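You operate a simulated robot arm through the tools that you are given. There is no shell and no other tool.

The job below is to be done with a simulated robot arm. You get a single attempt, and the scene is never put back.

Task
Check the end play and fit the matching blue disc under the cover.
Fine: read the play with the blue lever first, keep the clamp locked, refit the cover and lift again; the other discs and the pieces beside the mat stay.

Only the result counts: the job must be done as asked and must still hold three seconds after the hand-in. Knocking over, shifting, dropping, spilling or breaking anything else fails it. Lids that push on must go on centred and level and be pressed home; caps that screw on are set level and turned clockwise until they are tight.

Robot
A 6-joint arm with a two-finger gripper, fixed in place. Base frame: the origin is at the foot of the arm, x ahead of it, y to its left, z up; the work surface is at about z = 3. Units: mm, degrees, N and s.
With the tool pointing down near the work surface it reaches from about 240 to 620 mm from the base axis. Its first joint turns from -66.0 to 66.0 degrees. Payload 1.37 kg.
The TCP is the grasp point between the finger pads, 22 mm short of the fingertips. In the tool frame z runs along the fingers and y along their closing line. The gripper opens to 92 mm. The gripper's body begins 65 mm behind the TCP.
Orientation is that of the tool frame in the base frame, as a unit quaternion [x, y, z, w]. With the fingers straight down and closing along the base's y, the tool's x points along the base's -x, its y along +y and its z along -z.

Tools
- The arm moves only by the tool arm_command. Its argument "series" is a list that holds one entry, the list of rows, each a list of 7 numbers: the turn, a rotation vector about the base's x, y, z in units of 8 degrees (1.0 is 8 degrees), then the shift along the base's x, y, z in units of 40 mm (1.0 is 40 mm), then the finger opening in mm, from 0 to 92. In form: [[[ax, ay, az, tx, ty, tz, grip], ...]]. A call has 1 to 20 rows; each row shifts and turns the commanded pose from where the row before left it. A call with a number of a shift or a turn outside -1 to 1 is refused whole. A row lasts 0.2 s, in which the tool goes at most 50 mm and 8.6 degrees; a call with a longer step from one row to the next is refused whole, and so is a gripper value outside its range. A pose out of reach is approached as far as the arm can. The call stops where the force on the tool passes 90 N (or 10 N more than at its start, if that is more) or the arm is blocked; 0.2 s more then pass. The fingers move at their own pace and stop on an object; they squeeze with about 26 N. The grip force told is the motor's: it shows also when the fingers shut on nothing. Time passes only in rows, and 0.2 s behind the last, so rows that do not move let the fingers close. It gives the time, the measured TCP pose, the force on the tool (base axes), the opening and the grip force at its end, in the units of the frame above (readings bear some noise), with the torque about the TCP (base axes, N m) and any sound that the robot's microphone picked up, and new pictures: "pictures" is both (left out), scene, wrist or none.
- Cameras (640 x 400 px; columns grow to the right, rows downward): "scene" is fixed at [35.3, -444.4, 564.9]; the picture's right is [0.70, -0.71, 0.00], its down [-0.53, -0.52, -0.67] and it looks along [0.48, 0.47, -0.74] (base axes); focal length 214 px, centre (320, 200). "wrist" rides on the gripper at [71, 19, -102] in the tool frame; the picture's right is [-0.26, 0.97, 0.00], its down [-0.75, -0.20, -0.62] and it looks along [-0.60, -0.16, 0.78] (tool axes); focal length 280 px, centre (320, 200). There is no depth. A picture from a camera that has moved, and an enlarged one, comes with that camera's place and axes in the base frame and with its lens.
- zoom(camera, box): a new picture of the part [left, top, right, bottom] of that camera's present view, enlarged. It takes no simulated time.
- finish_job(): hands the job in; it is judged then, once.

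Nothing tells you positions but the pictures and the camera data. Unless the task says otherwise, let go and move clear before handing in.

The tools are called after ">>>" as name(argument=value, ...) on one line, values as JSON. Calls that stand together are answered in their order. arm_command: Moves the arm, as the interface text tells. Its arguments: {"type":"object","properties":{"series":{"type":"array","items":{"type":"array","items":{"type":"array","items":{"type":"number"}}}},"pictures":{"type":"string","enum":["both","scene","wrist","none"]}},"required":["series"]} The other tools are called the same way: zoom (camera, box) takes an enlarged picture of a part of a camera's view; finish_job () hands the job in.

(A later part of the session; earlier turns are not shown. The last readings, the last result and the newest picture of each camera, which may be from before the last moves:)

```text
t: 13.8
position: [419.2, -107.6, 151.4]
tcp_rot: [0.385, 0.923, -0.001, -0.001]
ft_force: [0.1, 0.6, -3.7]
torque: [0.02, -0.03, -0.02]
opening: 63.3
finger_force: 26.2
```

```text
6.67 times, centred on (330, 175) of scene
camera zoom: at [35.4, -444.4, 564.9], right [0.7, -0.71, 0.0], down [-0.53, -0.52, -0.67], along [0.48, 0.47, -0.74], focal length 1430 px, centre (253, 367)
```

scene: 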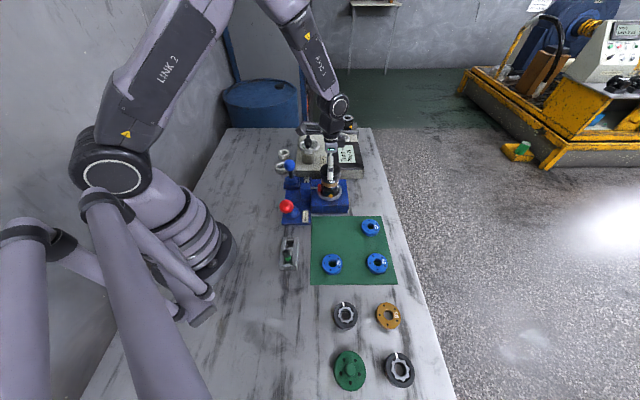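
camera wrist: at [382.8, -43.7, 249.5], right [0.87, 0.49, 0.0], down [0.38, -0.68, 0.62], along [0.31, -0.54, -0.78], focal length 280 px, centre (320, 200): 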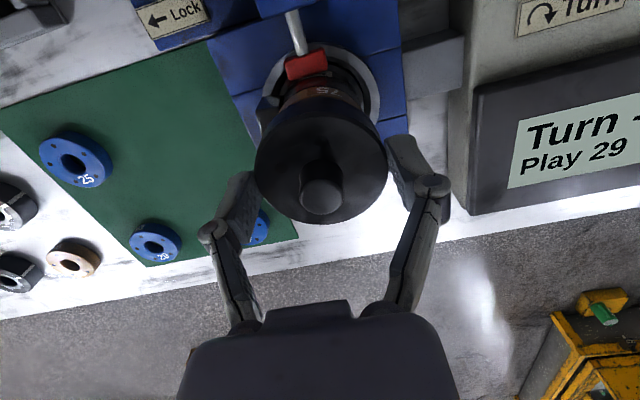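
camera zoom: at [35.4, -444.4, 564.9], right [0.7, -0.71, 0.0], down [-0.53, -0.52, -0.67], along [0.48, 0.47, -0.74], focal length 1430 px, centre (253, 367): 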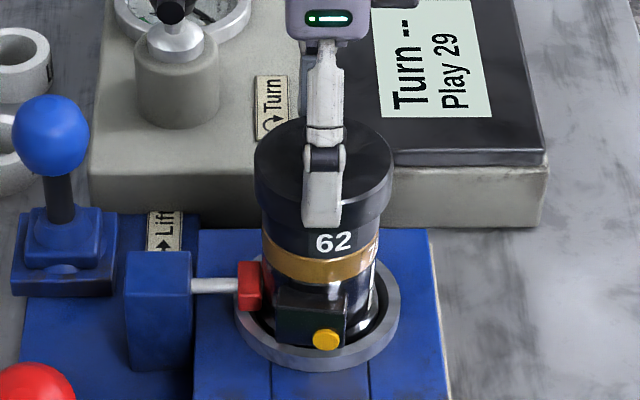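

The cover lifts freely with about 4 N (its weight), and the ring below reads "62" in full. I'll continue straight up until clear.

>>> arm_command(series=[[[0, 0, 0, 0, 0, 0.12, 50], [0, 0, 0, 0, 0, 0.15, 50], [0, 0, 0, 0, 0, 0.2, 50], [0, 0, 0, 0, 0, 0.3, 50], [0, 0, 0, 0, 0, 0.5, 50], [0, 0, 0, 0, 0, 0.5, 50]]], pictures="both")

>>> zoom(camera="scene", box=[300, 135, 360, 210])

>>> zoom(camera="wrist", box=[200, 0, 440, 240])

```text
t: 15.2
position: [421.0, -109.1, 222.6]
tcp_rot: [0.385, 0.923, 0.0, 0.0]
ft_force: [0.3, -0.1, -2.9]
torque: [0.01, 0.0, 0.02]
opening: 63.2
finger_force: 25.4
camera wrist: at [384.2, -44.6, 325.2], right [0.87, 0.49, 0.0], down [0.38, -0.68, 0.62], along [0.31, -0.54, -0.78], focal length 280 px, centre (320, 200)
```

scene: 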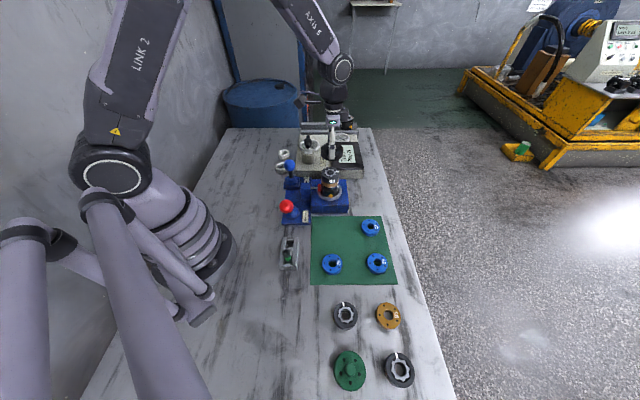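
wrist: 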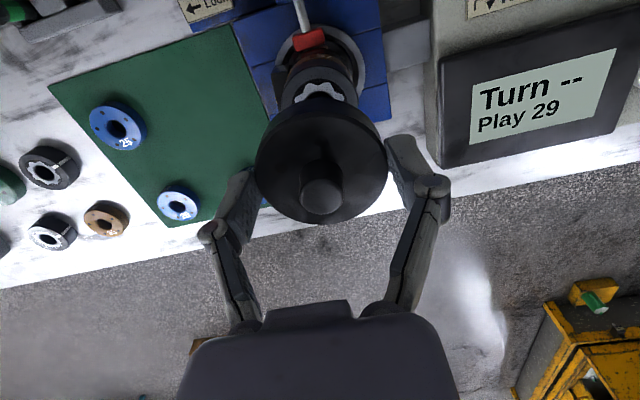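

```text
5.33 times, centred on (330, 172) of scene
camera zoom: at [35.4, -444.4, 564.9], right [0.7, -0.71, 0.0], down [-0.53, -0.52, -0.67], along [0.48, 0.47, -0.74], focal length 1144 px, centre (267, 347)
```

zoom: 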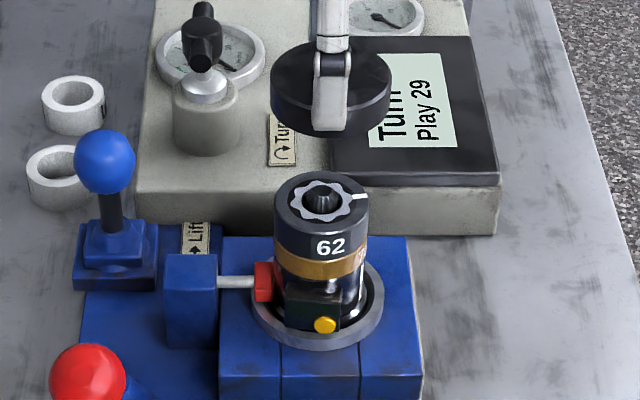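

```text
1.67 times, centred on (320, 120) of wrist
camera zoom: at [384.2, -44.6, 325.2], right [0.87, 0.49, 0.0], down [0.38, -0.68, 0.62], along [0.31, -0.54, -0.78], focal length 467 px, centre (320, 333)
```

zoom: 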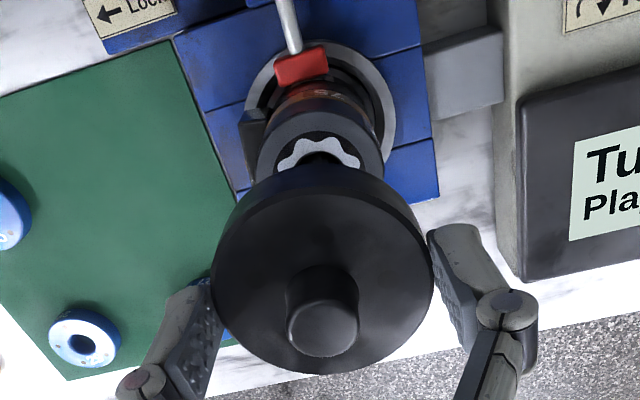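

The cover is off, showing ring 62 with a gear insert and a pointed spindle. I'll park the cover upright on the empty quarter of the mat at about (335, −199), at least 120 mm from every disc.

>>> arm_command(series=[[[0, 0, 0, -0.708, -0.758, 0, 50], [0, 0, 0, -0.708, -0.758, 0, 50], [0, 0, 0, -0.708, -0.758, 0, 50], [0, 0, 0, 0, 0, -0.95, 50], [0, 0, 0, 0, 0, -0.95, 50], [0, 0, 0, 0, 0, -0.95, 50]]], pictures="both")

>>> zoom(camera="scene", box=[280, 160, 410, 290])

```text
t: 16.6
position: [334.4, -200.3, 109.2]
tcp_rot: [0.384, 0.923, -0.001, 0.0]
ft_force: [0.2, -0.8, -2.5]
torque: [0.02, -0.02, 0.03]
opening: 62.9
finger_force: 26.2
camera wrist: at [297.9, -135.9, 210.5], right [0.87, 0.49, 0.0], down [0.38, -0.68, 0.63], along [0.31, -0.54, -0.78], focal length 280 px, centre (320, 200)
```

scene: 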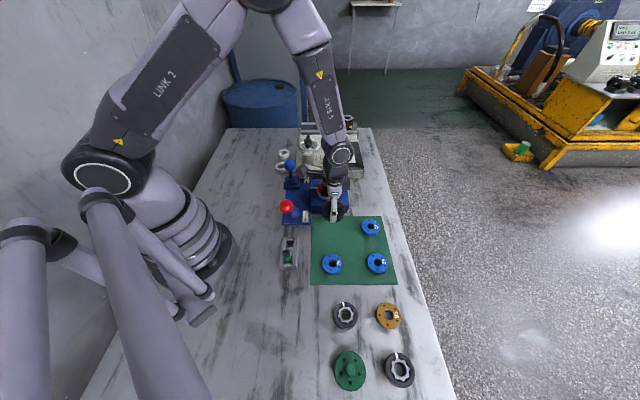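
wrist: 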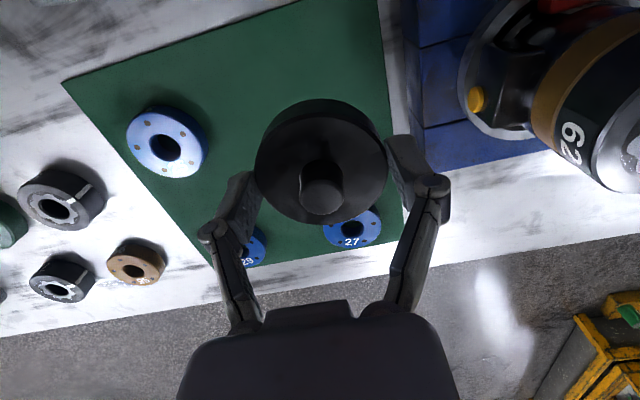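

```text
3.08 times, centred on (345, 225) of scene
camera zoom: at [35.3, -444.4, 564.9], right [0.7, -0.71, 0.0], down [-0.53, -0.52, -0.67], along [0.48, 0.47, -0.74], focal length 660 px, centre (243, 123)
```

zoom: 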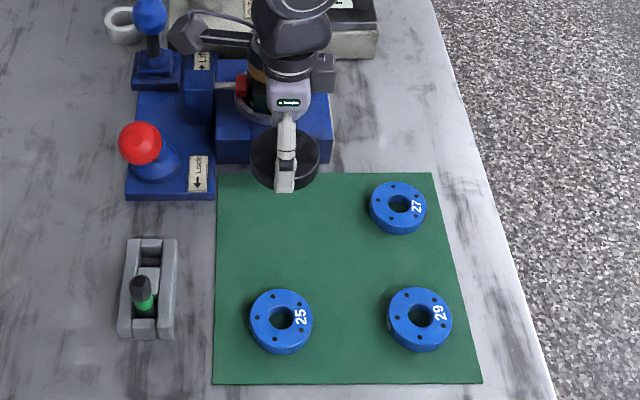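

The cover is over clear mat, well away from the unit and discs. I'll lower it to just above the mat, then creep down.

>>> arm_command(series=[[[0, 0, 0, 0, 0, -0.85, 50], [0, 0, 0, 0, 0, -0.8, 50]]], pictures="none")

>>> zoom(camera="scene", box=[310, 195, 370, 245])

```text
t: 17.2
position: [335.2, -199.1, 42.3]
tcp_rot: [0.385, 0.923, 0.001, 0.0]
ft_force: [0.6, 0.4, -2.8]
torque: [0.04, 0.01, -0.01]
opening: 63.0
finger_force: 26.3
```

```text
8.00 times, centred on (340, 220) of scene
camera zoom: at [35.3, -444.4, 564.9], right [0.7, -0.71, 0.0], down [-0.53, -0.52, -0.67], along [0.48, 0.47, -0.74], focal length 1716 px, centre (160, 40)
```

zoom: 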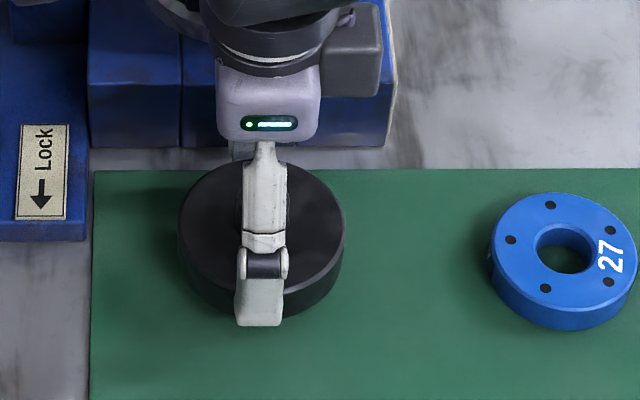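

The cover is about 13 mm above the mat. I'll creep down in small steps watching the vertical force.

>>> arm_command(series=[[[0, 0, 0, 0, 0, -0.06, 50], [0, 0, 0, 0, 0, -0.06, 50], [0, 0, 0, 0, 0, -0.06, 50], [0, 0, 0, 0, 0, -0.05, 50]]], pictures="none")

```text
t: 18.2
position: [333.9, -199.7, 33.9]
tcp_rot: [0.385, 0.923, -0.001, 0.0]
ft_force: [-0.3, 0.3, -3.2]
torque: [0.04, 0.01, -0.02]
opening: 63.2
finger_force: 25.8
```

Still free (only the cover's weight shows). I'll go on in roughly 1.5 mm steps.

>>> arm_command(series=[[[0, 0, 0, 0, 0, -0.04, 50], [0, 0, 0, 0, 0, -0.04, 50]]], pictures="none")

>>> zoom(camera="scene", box=[310, 195, 370, 245])

```text
t: 18.8
position: [335.7, -198.5, 30.2]
tcp_rot: [0.385, 0.923, 0.0, 0.0]
ft_force: [-1.8, 5.6, 11.7]
torque: [-0.01, 0.02, -0.13]
opening: 63.3
finger_force: 25.9
```

```text
8.00 times, centred on (340, 220) of scene
camera zoom: at [35.3, -444.4, 565.0], right [0.7, -0.71, 0.0], down [-0.53, -0.52, -0.67], along [0.48, 0.47, -0.74], focal length 1716 px, centre (160, 40)
```

zoom: 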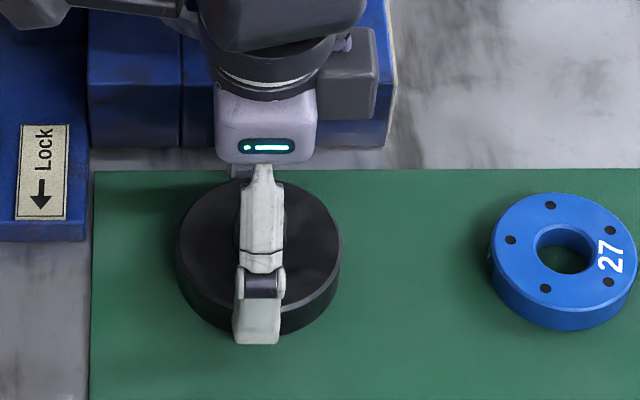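

The cover is down on the mat (about 12 N contact). I'll ease off slightly, open the fingers and rise.

>>> arm_command(series=[[[0, 0, 0, 0, 0, 0.02, 50], [0, 0, 0, 0, 0, 0, 72], [0, 0, 0, 0, 0, 0, 88], [0, 0, 0, 0, 0, 0, 88], [0, 0, 0, 0, 0, 0.5, 88], [0, 0, 0, 0, 0, 0.9, 88], [0, 0, 0, 0, 0, 0.9, 88], [0, 0, 0, 0, 0, 0.9, 88], [0, 0, 0, 0, 0, 0.9, 88]]], pictures="both")

>>> zoom(camera="scene", box=[300, 150, 400, 290])

>>> zoom(camera="wrist", box=[100, 0, 420, 260])

>>> zoom(camera="scene", box=[315, 165, 345, 200])

```text
t: 20.8
position: [333.9, -199.4, 194.8]
tcp_rot: [0.385, 0.923, 0.001, 0.0]
ft_force: [0.3, 0.4, 0.0]
torque: [-0.04, -0.02, -0.01]
opening: 88.0
finger_force: 0.0
camera wrist: at [297.8, -135.2, 297.2], right [0.87, 0.49, 0.0], down [0.39, -0.68, 0.62], along [0.31, -0.54, -0.78], focal length 280 px, centre (320, 200)
```

scene: 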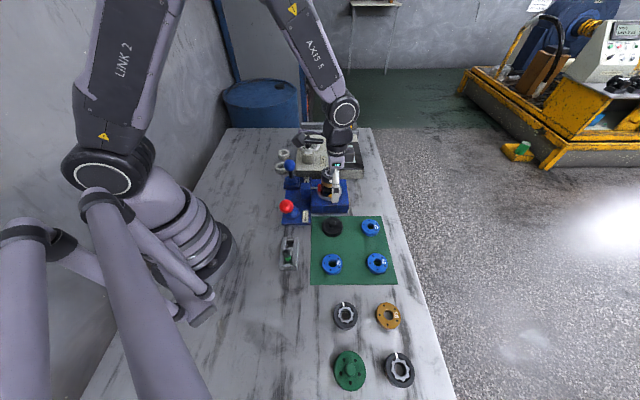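
wrist: 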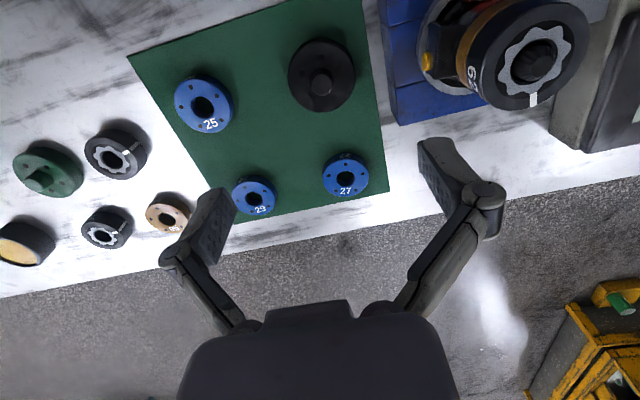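

```text
2.86 times, centred on (350, 220) of scene
camera zoom: at [35.3, -444.4, 564.9], right [0.7, -0.71, 0.0], down [-0.53, -0.52, -0.67], along [0.48, 0.47, -0.74], focal length 613 px, centre (234, 143)
```

zoom: 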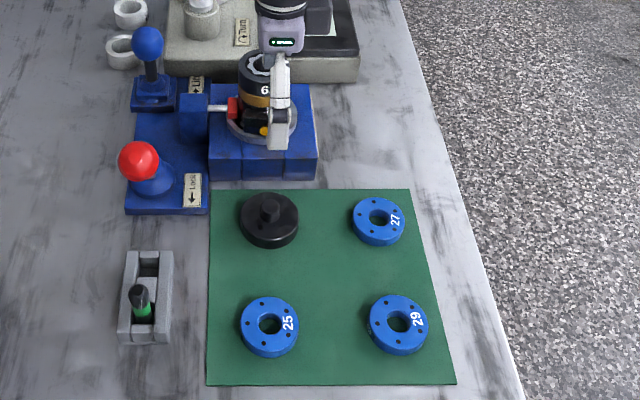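

```text
1.54 times, centred on (260, 130) of wrist
camera zoom: at [297.8, -135.2, 297.2], right [0.87, 0.49, 0.0], down [0.39, -0.68, 0.62], along [0.31, -0.54, -0.78], focal length 431 px, centre (412, 308)
```

zoom: 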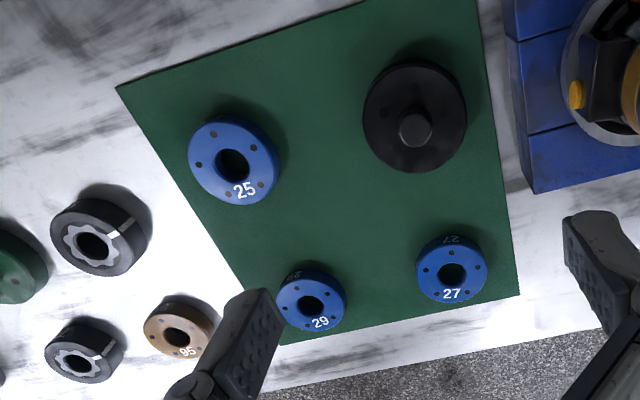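

```text
11.43 times, centred on (330, 182) of scene
camera zoom: at [35.3, -444.4, 564.9], right [0.7, -0.71, 0.0], down [-0.53, -0.52, -0.67], along [0.48, 0.47, -0.74], focal length 2451 px, centre (206, 400)
```

zoom: 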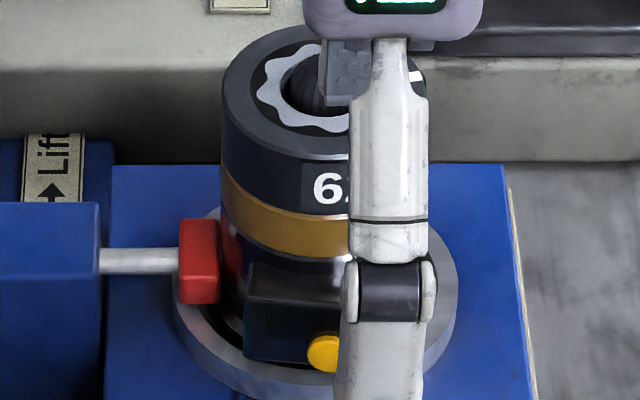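

The cover stands upright on the mat and all three discs are untouched. I'll look closely at the unit's top and at disc 29 before fetching it.

>>> zoom(camera="wrist", box=[410, 0, 610, 130])

>>> zoom(camera="scene", box=[315, 205, 395, 285])

>>> zoom(camera="scene", box=[360, 248, 395, 280])

```text
3.08 times, centred on (510, 65) of wrist
camera zoom: at [297.8, -135.2, 297.2], right [0.87, 0.49, 0.0], down [0.39, -0.68, 0.62], along [0.31, -0.54, -0.78], focal length 863 px, centre (-265, 615)
```

zoom: 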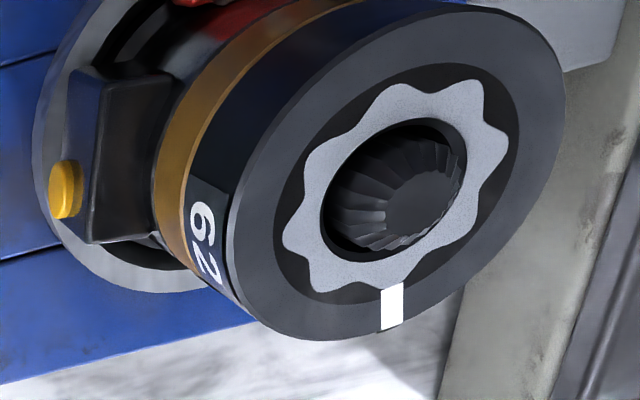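

```text
5.00 times, centred on (355, 245) of scene
camera zoom: at [35.3, -444.4, 564.9], right [0.7, -0.71, 0.0], down [-0.53, -0.52, -0.67], along [0.48, 0.47, -0.74], focal length 1072 px, centre (145, -25)
```

zoom: 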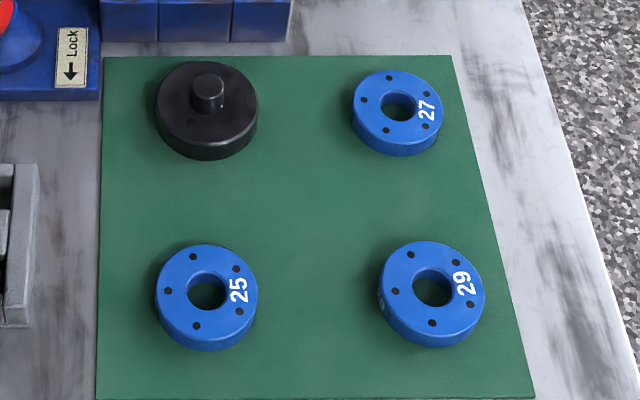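

```text
12.50 times, centred on (378, 264) of scene
camera zoom: at [35.3, -444.4, 564.9], right [0.7, -0.71, 0.0], down [-0.53, -0.52, -0.67], along [0.48, 0.47, -0.74], focal length 2681 px, centre (-399, -600)
```

zoom: 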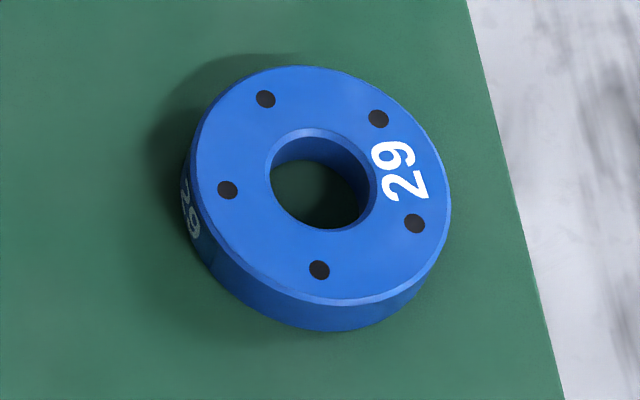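

Disc 29 lies flat near (334, −367), about 14 mm thick and 56 mm across. Ring 62's top is at about z = 127 with the spindle standing roughly 10 mm proud. I'll move over disc 29 and refine its position.

>>> arm_command(series=[[[0, 0, 0, 0, -0.84, 0, 88], [0, 0, 0, 0, -0.84, -0.3, 88], [0, 0, 0, 0, -0.84, -0.4, 88], [0, 0, 0, 0, -0.84, -0.5, 88], [0, 0, 0, 0, -0.84, -0.6, 88]]], pictures="both")

>>> zoom(camera="wrist", box=[200, 60, 440, 260])

>>> zoom(camera="scene", box=[340, 220, 410, 285])

```text
t: 22.0
position: [335.2, -366.1, 122.8]
tcp_rot: [0.385, 0.923, 0.0, -0.001]
ft_force: [-0.1, -0.4, 0.6]
torque: [0.0, 0.02, 0.02]
opening: 88.1
finger_force: 0.0
camera wrist: at [299.0, -302.9, 224.5], right [0.87, 0.49, 0.0], down [0.38, -0.68, 0.63], along [0.31, -0.54, -0.78], focal length 280 px, centre (320, 200)
```

scene: 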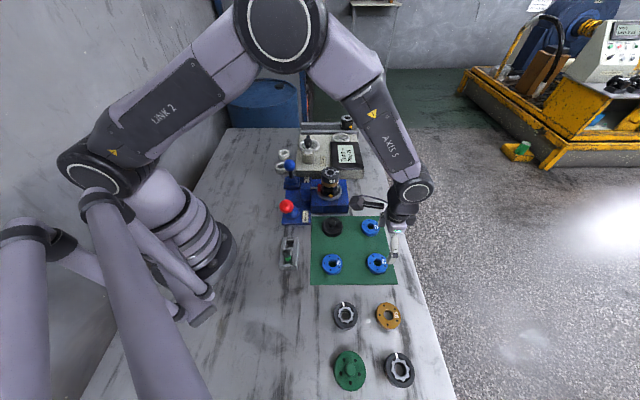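
wrist: 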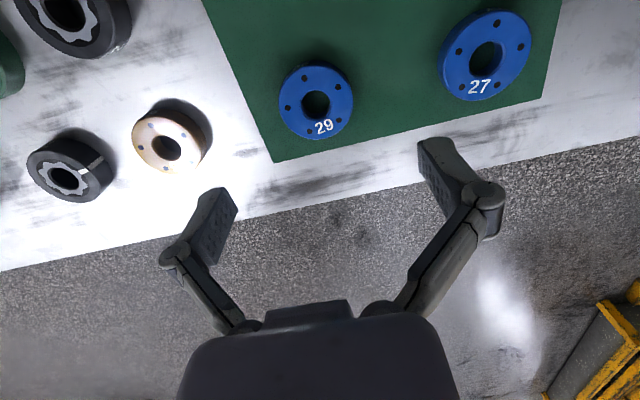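

```text
2.00 times, centred on (320, 160) of wrist
camera zoom: at [299.0, -302.9, 224.5], right [0.87, 0.49, 0.0], down [0.38, -0.68, 0.63], along [0.31, -0.54, -0.78], focal length 561 px, centre (320, 280)
```

zoom: 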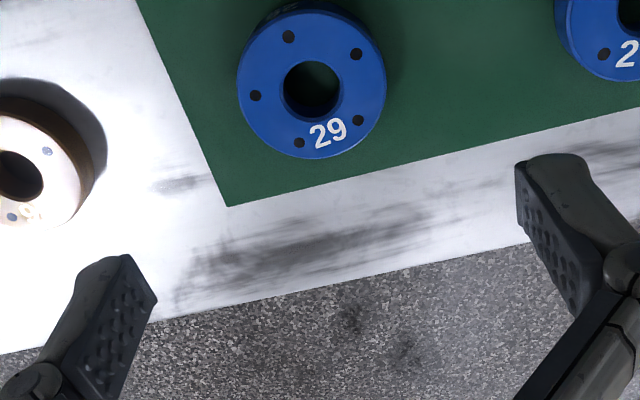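

```text
6.15 times, centred on (375, 252) of scene
camera zoom: at [35.3, -444.4, 564.9], right [0.7, -0.71, 0.0], down [-0.53, -0.52, -0.67], along [0.48, 0.47, -0.74], focal length 1320 px, centre (-18, -123)
```

zoom: 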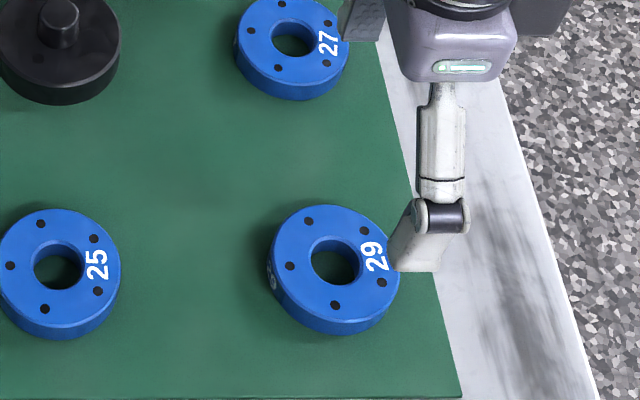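

Disc 29 is about 3 mm toward the −u side of my axis. I'll correct by (−2.3, −2.3) and descend partway to re-check.

>>> arm_command(series=[[[0, 0, 0, -0.0575, -0.0575, 0, 88], [0, 0, 0, 0, 0, -0.9, 88], [0, 0, 0, 0, 0, -0.8, 88]]], pictures="wrist")

>>> zoom(camera="wrist", box=[200, 60, 440, 260])

>>> zoom(camera="scene", box=[340, 220, 410, 285])

```text
t: 22.8
position: [333.5, -369.2, 53.5]
tcp_rot: [0.385, 0.923, 0.0, 0.0]
ft_force: [-0.5, 0.3, 0.0]
torque: [0.01, 0.01, 0.02]
opening: 88.0
finger_force: 0.1
camera wrist: at [296.7, -305.0, 156.4], right [0.87, 0.49, 0.0], down [0.38, -0.68, 0.62], along [0.31, -0.54, -0.78], focal length 280 px, centre (320, 200)
```

wrist: 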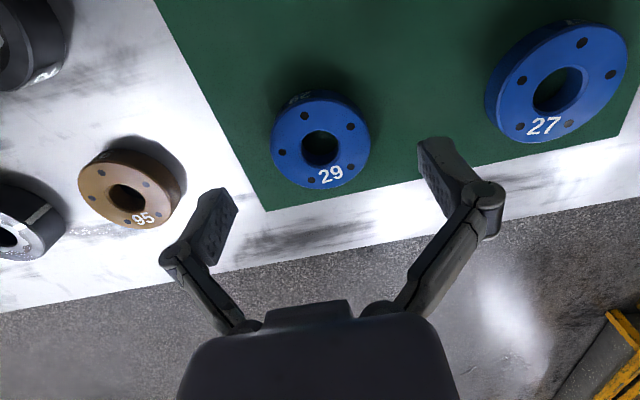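

```text
2.00 times, centred on (320, 160) of wrist
camera zoom: at [296.7, -305.0, 156.4], right [0.87, 0.49, 0.0], down [0.38, -0.68, 0.62], along [0.31, -0.54, -0.78], focal length 561 px, centre (320, 280)
```

zoom: 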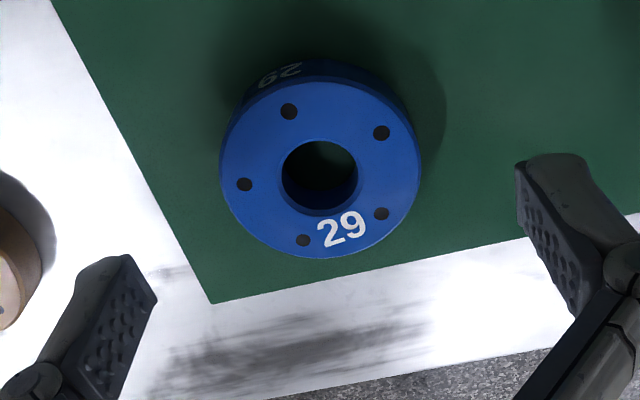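

```text
6.15 times, centred on (375, 252) of scene
camera zoom: at [35.3, -444.4, 564.9], right [0.7, -0.71, 0.0], down [-0.53, -0.52, -0.67], along [0.48, 0.47, -0.74], focal length 1320 px, centre (-18, -123)
```

zoom: 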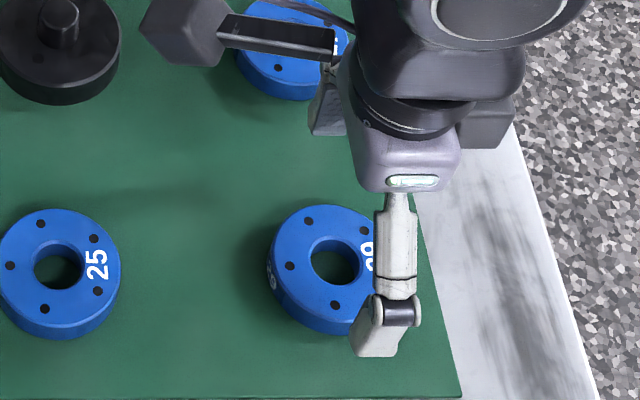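

The disc is centred between the fingers now. I'll lower to grip height, about 2 mm above the mat, and close on it.

>>> arm_command(series=[[[0, 0, 0, 0, 0, -0.4, 88], [0, 0, 0, 0, 0, -0.22, 88], [0, 0, 0, 0, 0, 0, 70], [0, 0, 0, 0, 0, 0, 50], [0, 0, 0, 0, 0, 0, 45], [0, 0, 0, 0, 0, 0, 45]]], pictures="wrist")

>>> zoom(camera="scene", box=[340, 220, 410, 285])

>>> zoom(camera="wrist", box=[200, 60, 440, 260])

```text
t: 24.2
position: [333.6, -369.3, 30.3]
tcp_rot: [0.385, 0.923, -0.001, -0.001]
ft_force: [1.0, 2.1, 2.9]
torque: [0.08, 0.03, -0.09]
opening: 55.1
finger_force: 26.0
camera wrist: at [296.3, -305.0, 132.3], right [0.87, 0.49, 0.0], down [0.38, -0.68, 0.63], along [0.31, -0.54, -0.78], focal length 280 px, centre (320, 200)
```

wrist: 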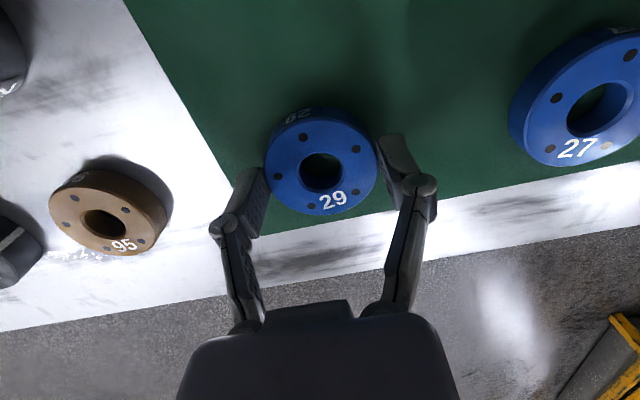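

```text
6.15 times, centred on (375, 252) of scene
camera zoom: at [35.3, -444.4, 564.9], right [0.7, -0.71, 0.0], down [-0.53, -0.52, -0.67], along [0.48, 0.47, -0.74], focal length 1320 px, centre (-18, -123)
```

zoom: 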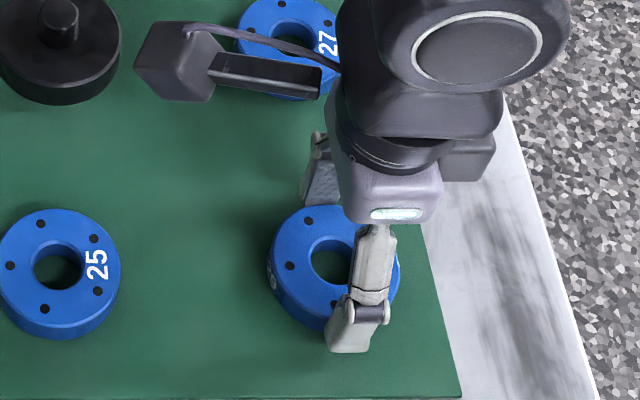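

```text
2.00 times, centred on (320, 160) of wrist
camera zoom: at [296.3, -305.0, 132.3], right [0.87, 0.49, 0.0], down [0.38, -0.68, 0.63], along [0.31, -0.54, -0.78], focal length 561 px, centre (320, 280)
```

zoom: 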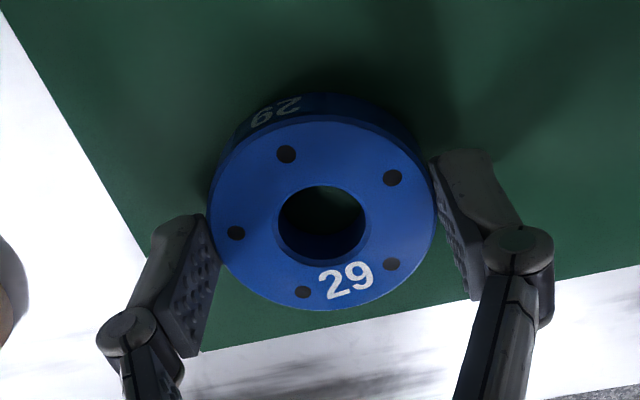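

The disc is gripped at 55.1 mm and centred on the tool axis. I'll lift it straight up and check the hold.

>>> arm_command(series=[[[0, 0, 0, 0, 0, 0.1, 45], [0, 0, 0, 0, 0, 0.3, 45], [0, 0, 0, 0, 0, 0.9, 45], [0, 0, 0, 0, 0, 0.9, 45], [0, 0, 0, 0, 0, 0.9, 45], [0, 0, 0, 0, 0, 0.9, 45]]], pictures="both")

```text
t: 25.6
position: [332.8, -369.2, 190.1]
tcp_rot: [0.384, 0.923, 0.001, 0.0]
ft_force: [-0.2, -0.1, -2.2]
torque: [0.0, -0.01, 0.0]
opening: 55.1
finger_force: 26.1
camera wrist: at [296.1, -305.6, 292.1], right [0.87, 0.49, 0.0], down [0.39, -0.68, 0.62], along [0.31, -0.54, -0.78], focal length 280 px, centre (320, 200)
```

scene: 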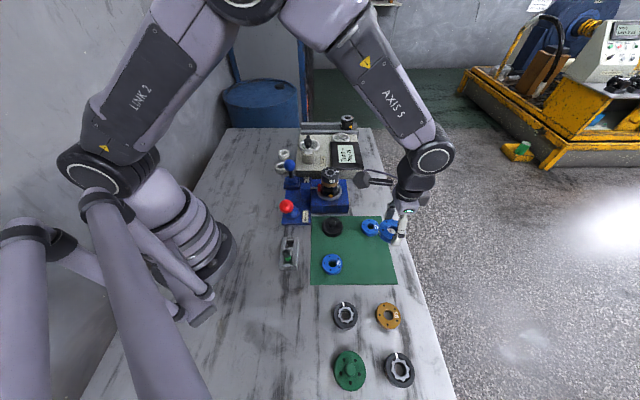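
wrist: 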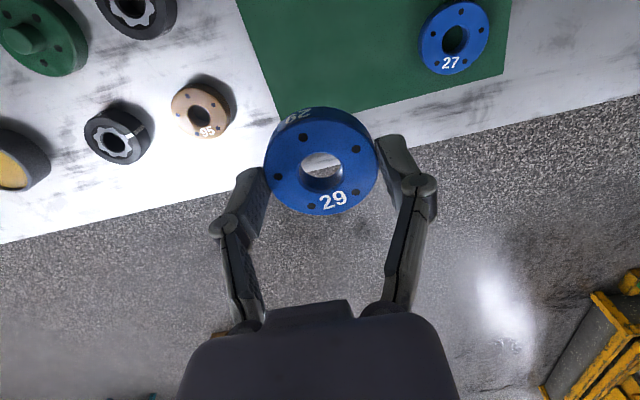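

Disc 29 is held level. I'll carry it over the mat to directly above the unit.

>>> arm_command(series=[[[0, 0, 0, 0.31164, 0.93307, 0, 45], [0, 0, 0, 0.31164, 0.93307, 0, 45], [0, 0, 0, 0.31164, 0.93307, 0, 45], [0, 0, 0, 0.31164, 0.93307, 0, 45], [0, 0, 0, 0.31164, 0.93307, 0, 45], [0, 0, 0, 0.31164, 0.93307, 0, 45], [0, 0, 0, 0.31164, 0.93307, 0, 45], [0, 0, 0, 0, 0, 0, 45]]], pictures="both")

>>> zoom(camera="wrist", box=[220, 60, 420, 230])

>>> zoom(camera="scene", box=[300, 140, 360, 205])

```text
t: 27.4
position: [419.8, -108.0, 188.5]
tcp_rot: [0.385, 0.923, -0.001, 0.0]
ft_force: [0.4, -0.2, -1.5]
torque: [-0.01, 0.0, -0.02]
opening: 55.4
finger_force: 26.0
camera wrist: at [383.6, -44.1, 291.5], right [0.87, 0.49, 0.0], down [0.38, -0.68, 0.62], along [0.31, -0.54, -0.78], focal length 280 px, centre (320, 200)
```

scene: 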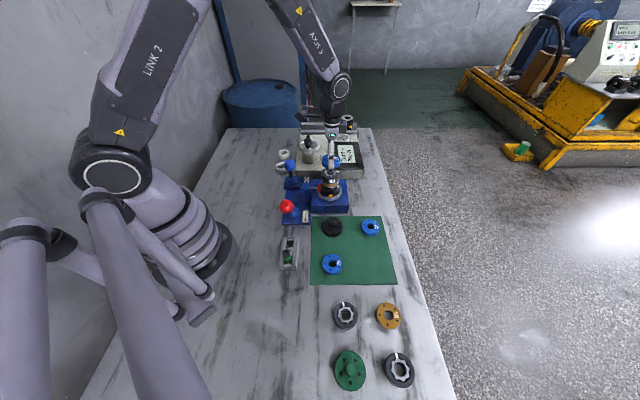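
wrist: 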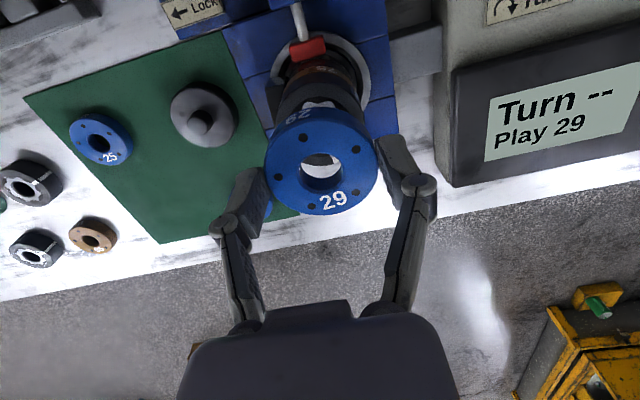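

```text
2.35 times, centred on (320, 145) of wrist
camera zoom: at [383.6, -44.1, 291.5], right [0.87, 0.49, 0.0], down [0.38, -0.68, 0.62], along [0.31, -0.54, -0.78], focal length 660 px, centre (320, 329)
```

zoom: 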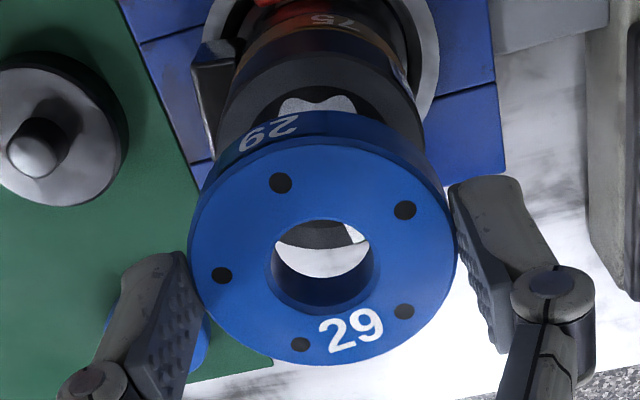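

```text
6.15 times, centred on (330, 172) of scene
camera zoom: at [35.4, -444.4, 564.9], right [0.7, -0.71, 0.0], down [-0.53, -0.52, -0.67], along [0.48, 0.47, -0.74], focal length 1320 px, centre (258, 369)
```

zoom: 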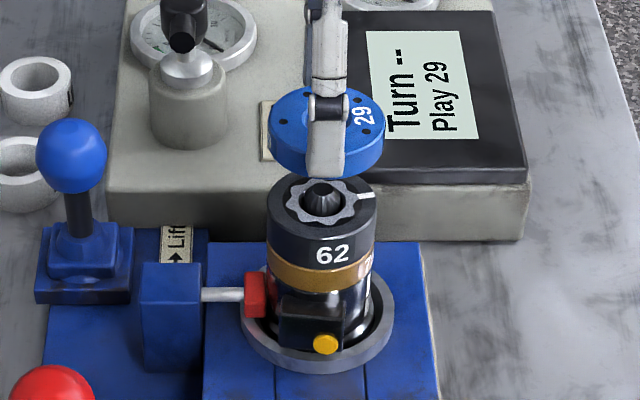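

The disc hangs above the ring. I'll zoom tightly from both cameras to check centring over the spindle before lowering.

>>> zoom(camera="scene", box=[315, 150, 345, 185])

>>> zoom(camera="wrist", box=[260, 50, 390, 220])

```text
11.43 times, centred on (330, 168) of scene
camera zoom: at [35.4, -444.4, 564.9], right [0.7, -0.71, 0.0], down [-0.53, -0.52, -0.67], along [0.48, 0.47, -0.74], focal length 2451 px, centre (206, 571)
```

zoom: 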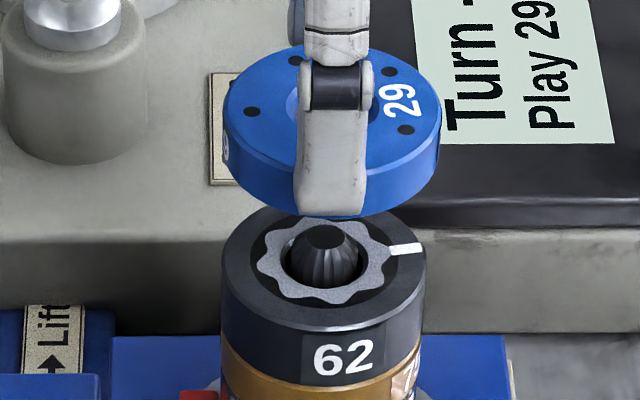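

```text
2.35 times, centred on (325, 135) of wrist
camera zoom: at [383.6, -44.1, 291.5], right [0.87, 0.49, 0.0], down [0.38, -0.68, 0.62], along [0.31, -0.54, -0.78], focal length 660 px, centre (308, 353)
```

zoom: 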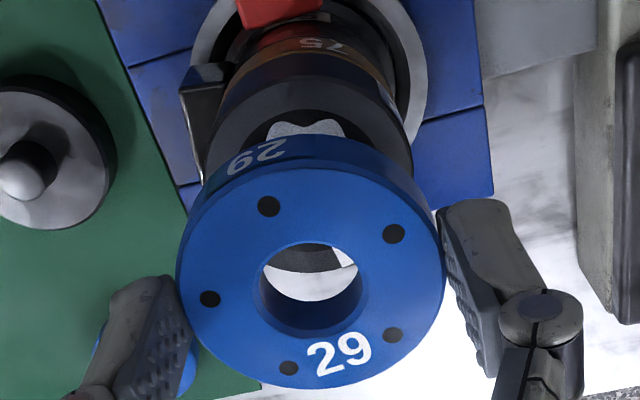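

The disc is aligned over the spindle to within about half a millimetre. I'll lower it until it's just entering over the spindle tip, then check.

>>> arm_command(series=[[[0, 0, 0, 0, 0, -0.3, 45], [0, 0, 0, 0, 0, -0.25, 45], [0, 0, 0, 0, 0, -0.15, 45], [0, 0, 0, 0, 0, -0.1, 45]]], pictures="none")

>>> zoom(camera="scene", box=[315, 155, 345, 190])

>>> zoom(camera="wrist", box=[260, 50, 390, 220])

```text
t: 28.4
position: [418.7, -108.5, 157.7]
tcp_rot: [0.385, 0.923, 0.0, -0.001]
ft_force: [1.0, -0.9, -2.8]
torque: [0.02, 0.0, 0.06]
opening: 55.2
finger_force: 26.0
```

```text
11.43 times, centred on (330, 172) of scene
camera zoom: at [35.3, -444.4, 564.9], right [0.7, -0.71, 0.0], down [-0.53, -0.52, -0.67], along [0.48, 0.47, -0.74], focal length 2451 px, centre (206, 514)
```

zoom: 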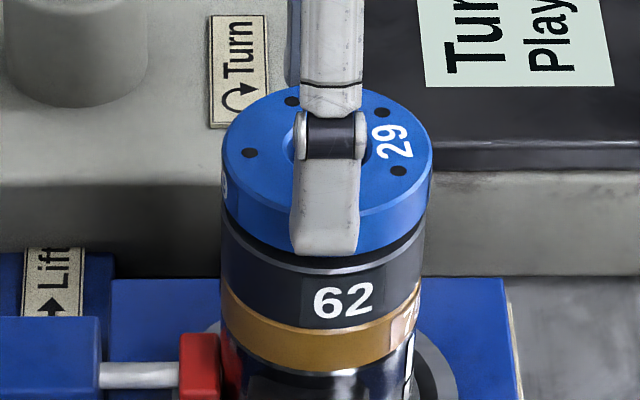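

```text
2.35 times, centred on (325, 135) of wrist
camera zoom: at [383.3, -44.3, 259.6], right [0.87, 0.49, 0.0], down [0.39, -0.68, 0.62], along [0.31, -0.54, -0.78], focal length 660 px, centre (308, 353)
```

zoom: 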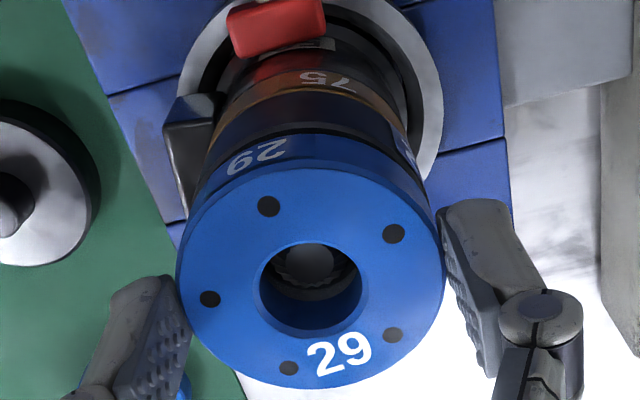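

The spindle shows centred in the disc's hole. I'll creep down the last few millimetres.

>>> arm_command(series=[[[0, 0, 0, 0, 0, -0.05, 45], [0, 0, 0, 0, 0, -0.04, 45]]], pictures="none")

>>> zoom(camera="scene", box=[315, 155, 345, 190])

```text
t: 29.0
position: [419.4, -107.9, 154.5]
tcp_rot: [0.385, 0.923, 0.0, 0.0]
ft_force: [-0.6, -0.1, -1.7]
torque: [0.03, 0.03, 0.0]
opening: 55.0
finger_force: 26.4
```

```text
11.43 times, centred on (330, 172) of scene
camera zoom: at [35.3, -444.4, 564.9], right [0.7, -0.71, 0.0], down [-0.53, -0.52, -0.67], along [0.48, 0.47, -0.74], focal length 2451 px, centre (206, 514)
```

zoom: 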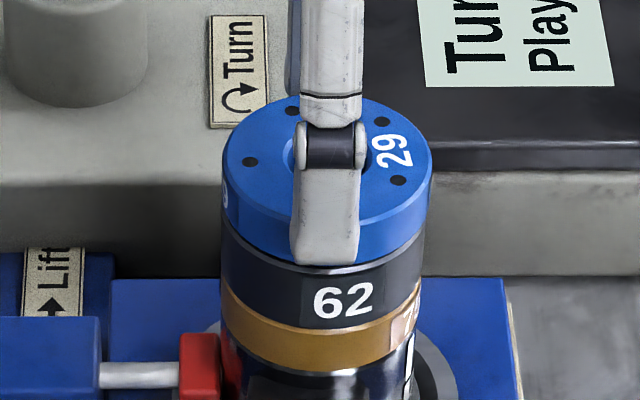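

>>> arm_command(series=[[[0, 0, 0, 0, 0, -0.03, 45], [0, 0, 0, 0, 0, 0, 45]]], pictures="none")

>>> zoom(camera="scene", box=[315, 155, 345, 190])

```text
t: 29.6
position: [420.3, -107.9, 153.0]
tcp_rot: [0.385, 0.923, 0.001, 0.0]
ft_force: [-0.9, 0.3, 0.4]
torque: [-0.05, 0.04, -0.02]
opening: 55.3
finger_force: 26.1
```

```text
11.43 times, centred on (330, 172) of scene
camera zoom: at [35.3, -444.4, 564.9], right [0.7, -0.71, 0.0], down [-0.53, -0.52, -0.67], along [0.48, 0.47, -0.74], focal length 2451 px, centre (206, 514)
```

zoom: 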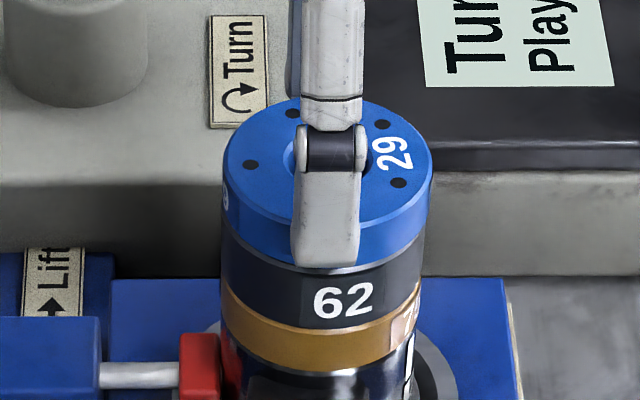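

The weight has just come off the gripper, so the disc is touching the ring. I'll make one more small step to confirm a firm seat.

>>> arm_command(series=[[[0, 0, 0, 0, 0, -0.015, 45], [0, 0, 0, 0, 0, 0, 45]]], pictures="wrist")

>>> zoom(camera="scene", box=[315, 155, 345, 190])

>>> zoom(camera="wrist", box=[260, 50, 390, 220])

```text
t: 30.2
position: [420.4, -108.3, 153.7]
tcp_rot: [0.385, 0.923, 0.0, 0.0]
ft_force: [-5.9, 0.5, 15.9]
torque: [0.0, 0.15, -0.11]
opening: 55.4
finger_force: 25.8
camera wrist: at [383.5, -44.4, 255.1], right [0.87, 0.49, 0.0], down [0.38, -0.68, 0.63], along [0.31, -0.54, -0.78], focal length 280 px, centre (320, 200)
```

wrist: 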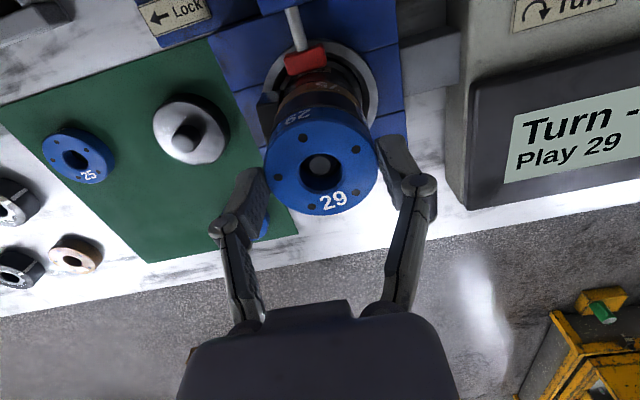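

```text
11.43 times, centred on (330, 172) of scene
camera zoom: at [35.3, -444.4, 565.0], right [0.7, -0.71, 0.0], down [-0.53, -0.52, -0.67], along [0.48, 0.47, -0.74], focal length 2451 px, centre (206, 514)
```

zoom: 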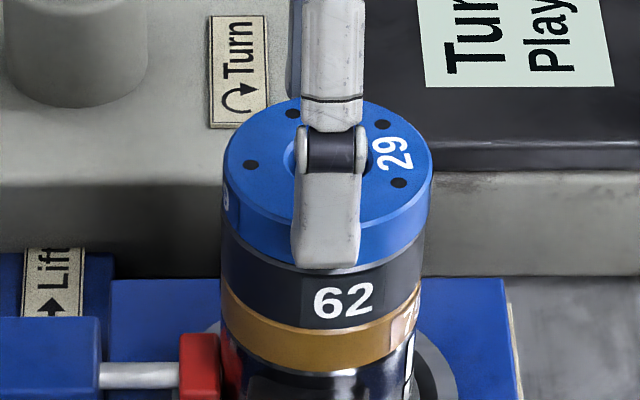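

```text
2.35 times, centred on (325, 135) of wrist
camera zoom: at [383.5, -44.4, 255.1], right [0.87, 0.49, 0.0], down [0.38, -0.68, 0.63], along [0.31, -0.54, -0.78], focal length 660 px, centre (308, 353)
```

zoom: 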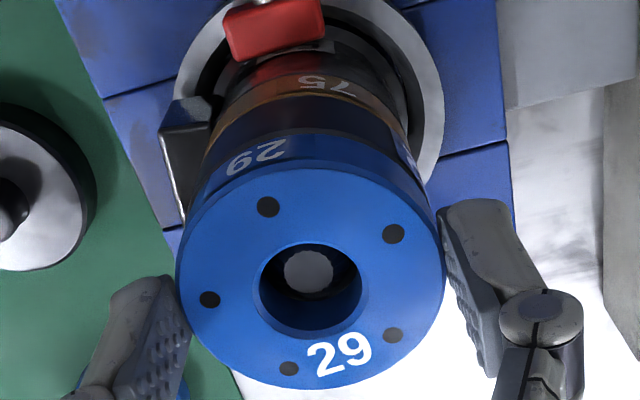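

Seated: 16 N contact at the expected height, with the spindle tip centred in the hole. I'll relax the press, open, and rise.

>>> arm_command(series=[[[0, 0, 0, 0, 0, 0.015, 45], [0, 0, 0, 0, 0, 0, 60], [0, 0, 0, 0, 0, 0, 88], [0, 0, 0, 0, 0, 0, 88], [0, 0, 0, 0, 0, 0, 88], [0, 0, 0, 0, 0, 0.4, 88], [0, 0, 0, 0, 0, 0.6, 88], [0, 0, 0, 0, 0, 0.8, 88]]], pictures="both")

>>> zoom(camera="scene", box=[315, 155, 345, 190])

>>> zoom(camera="wrist", box=[220, 30, 420, 200])

```text
t: 32.0
position: [419.9, -108.6, 225.9]
tcp_rot: [0.385, 0.923, 0.0, 0.0]
ft_force: [0.2, 0.2, -0.1]
torque: [0.01, 0.0, 0.0]
opening: 88.4
finger_force: 0.1
camera wrist: at [382.8, -44.2, 327.6], right [0.87, 0.49, 0.0], down [0.38, -0.68, 0.62], along [0.31, -0.54, -0.78], focal length 280 px, centre (320, 200)
```

scene: 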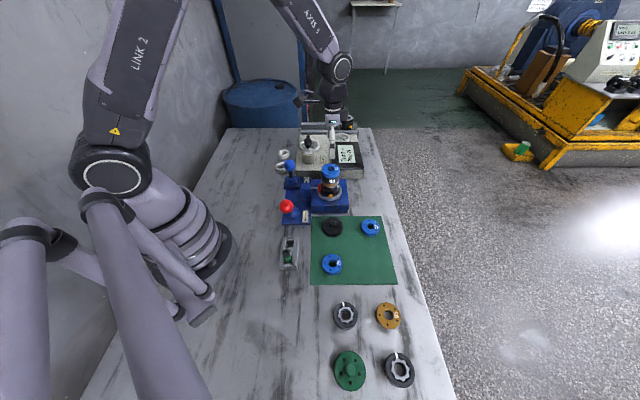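
wrist: 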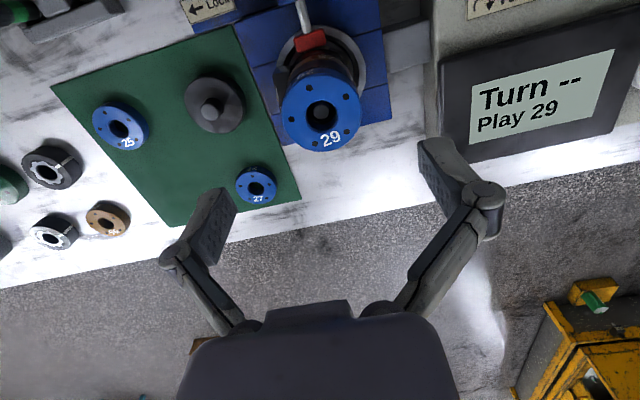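

```text
11.43 times, centred on (330, 172) of scene
camera zoom: at [35.3, -444.4, 564.9], right [0.7, -0.71, 0.0], down [-0.53, -0.52, -0.67], along [0.48, 0.47, -0.74], focal length 2451 px, centre (206, 514)
```

zoom: 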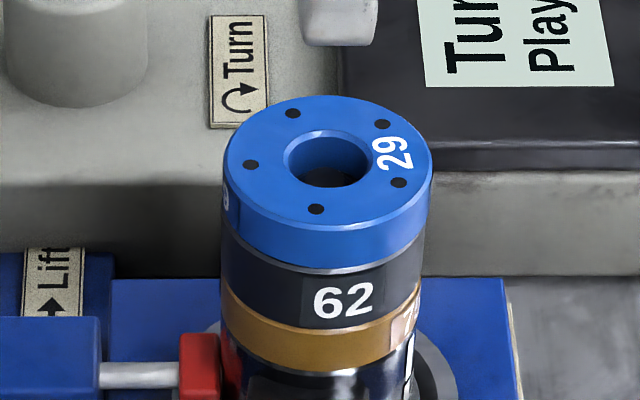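

```text
2.35 times, centred on (320, 115) of wrist
camera zoom: at [382.8, -44.2, 327.6], right [0.87, 0.49, 0.0], down [0.38, -0.68, 0.62], along [0.31, -0.54, -0.78], focal length 660 px, centre (320, 400)
```

zoom: 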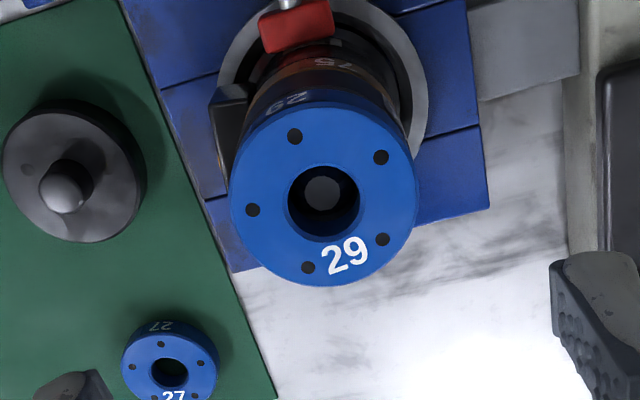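

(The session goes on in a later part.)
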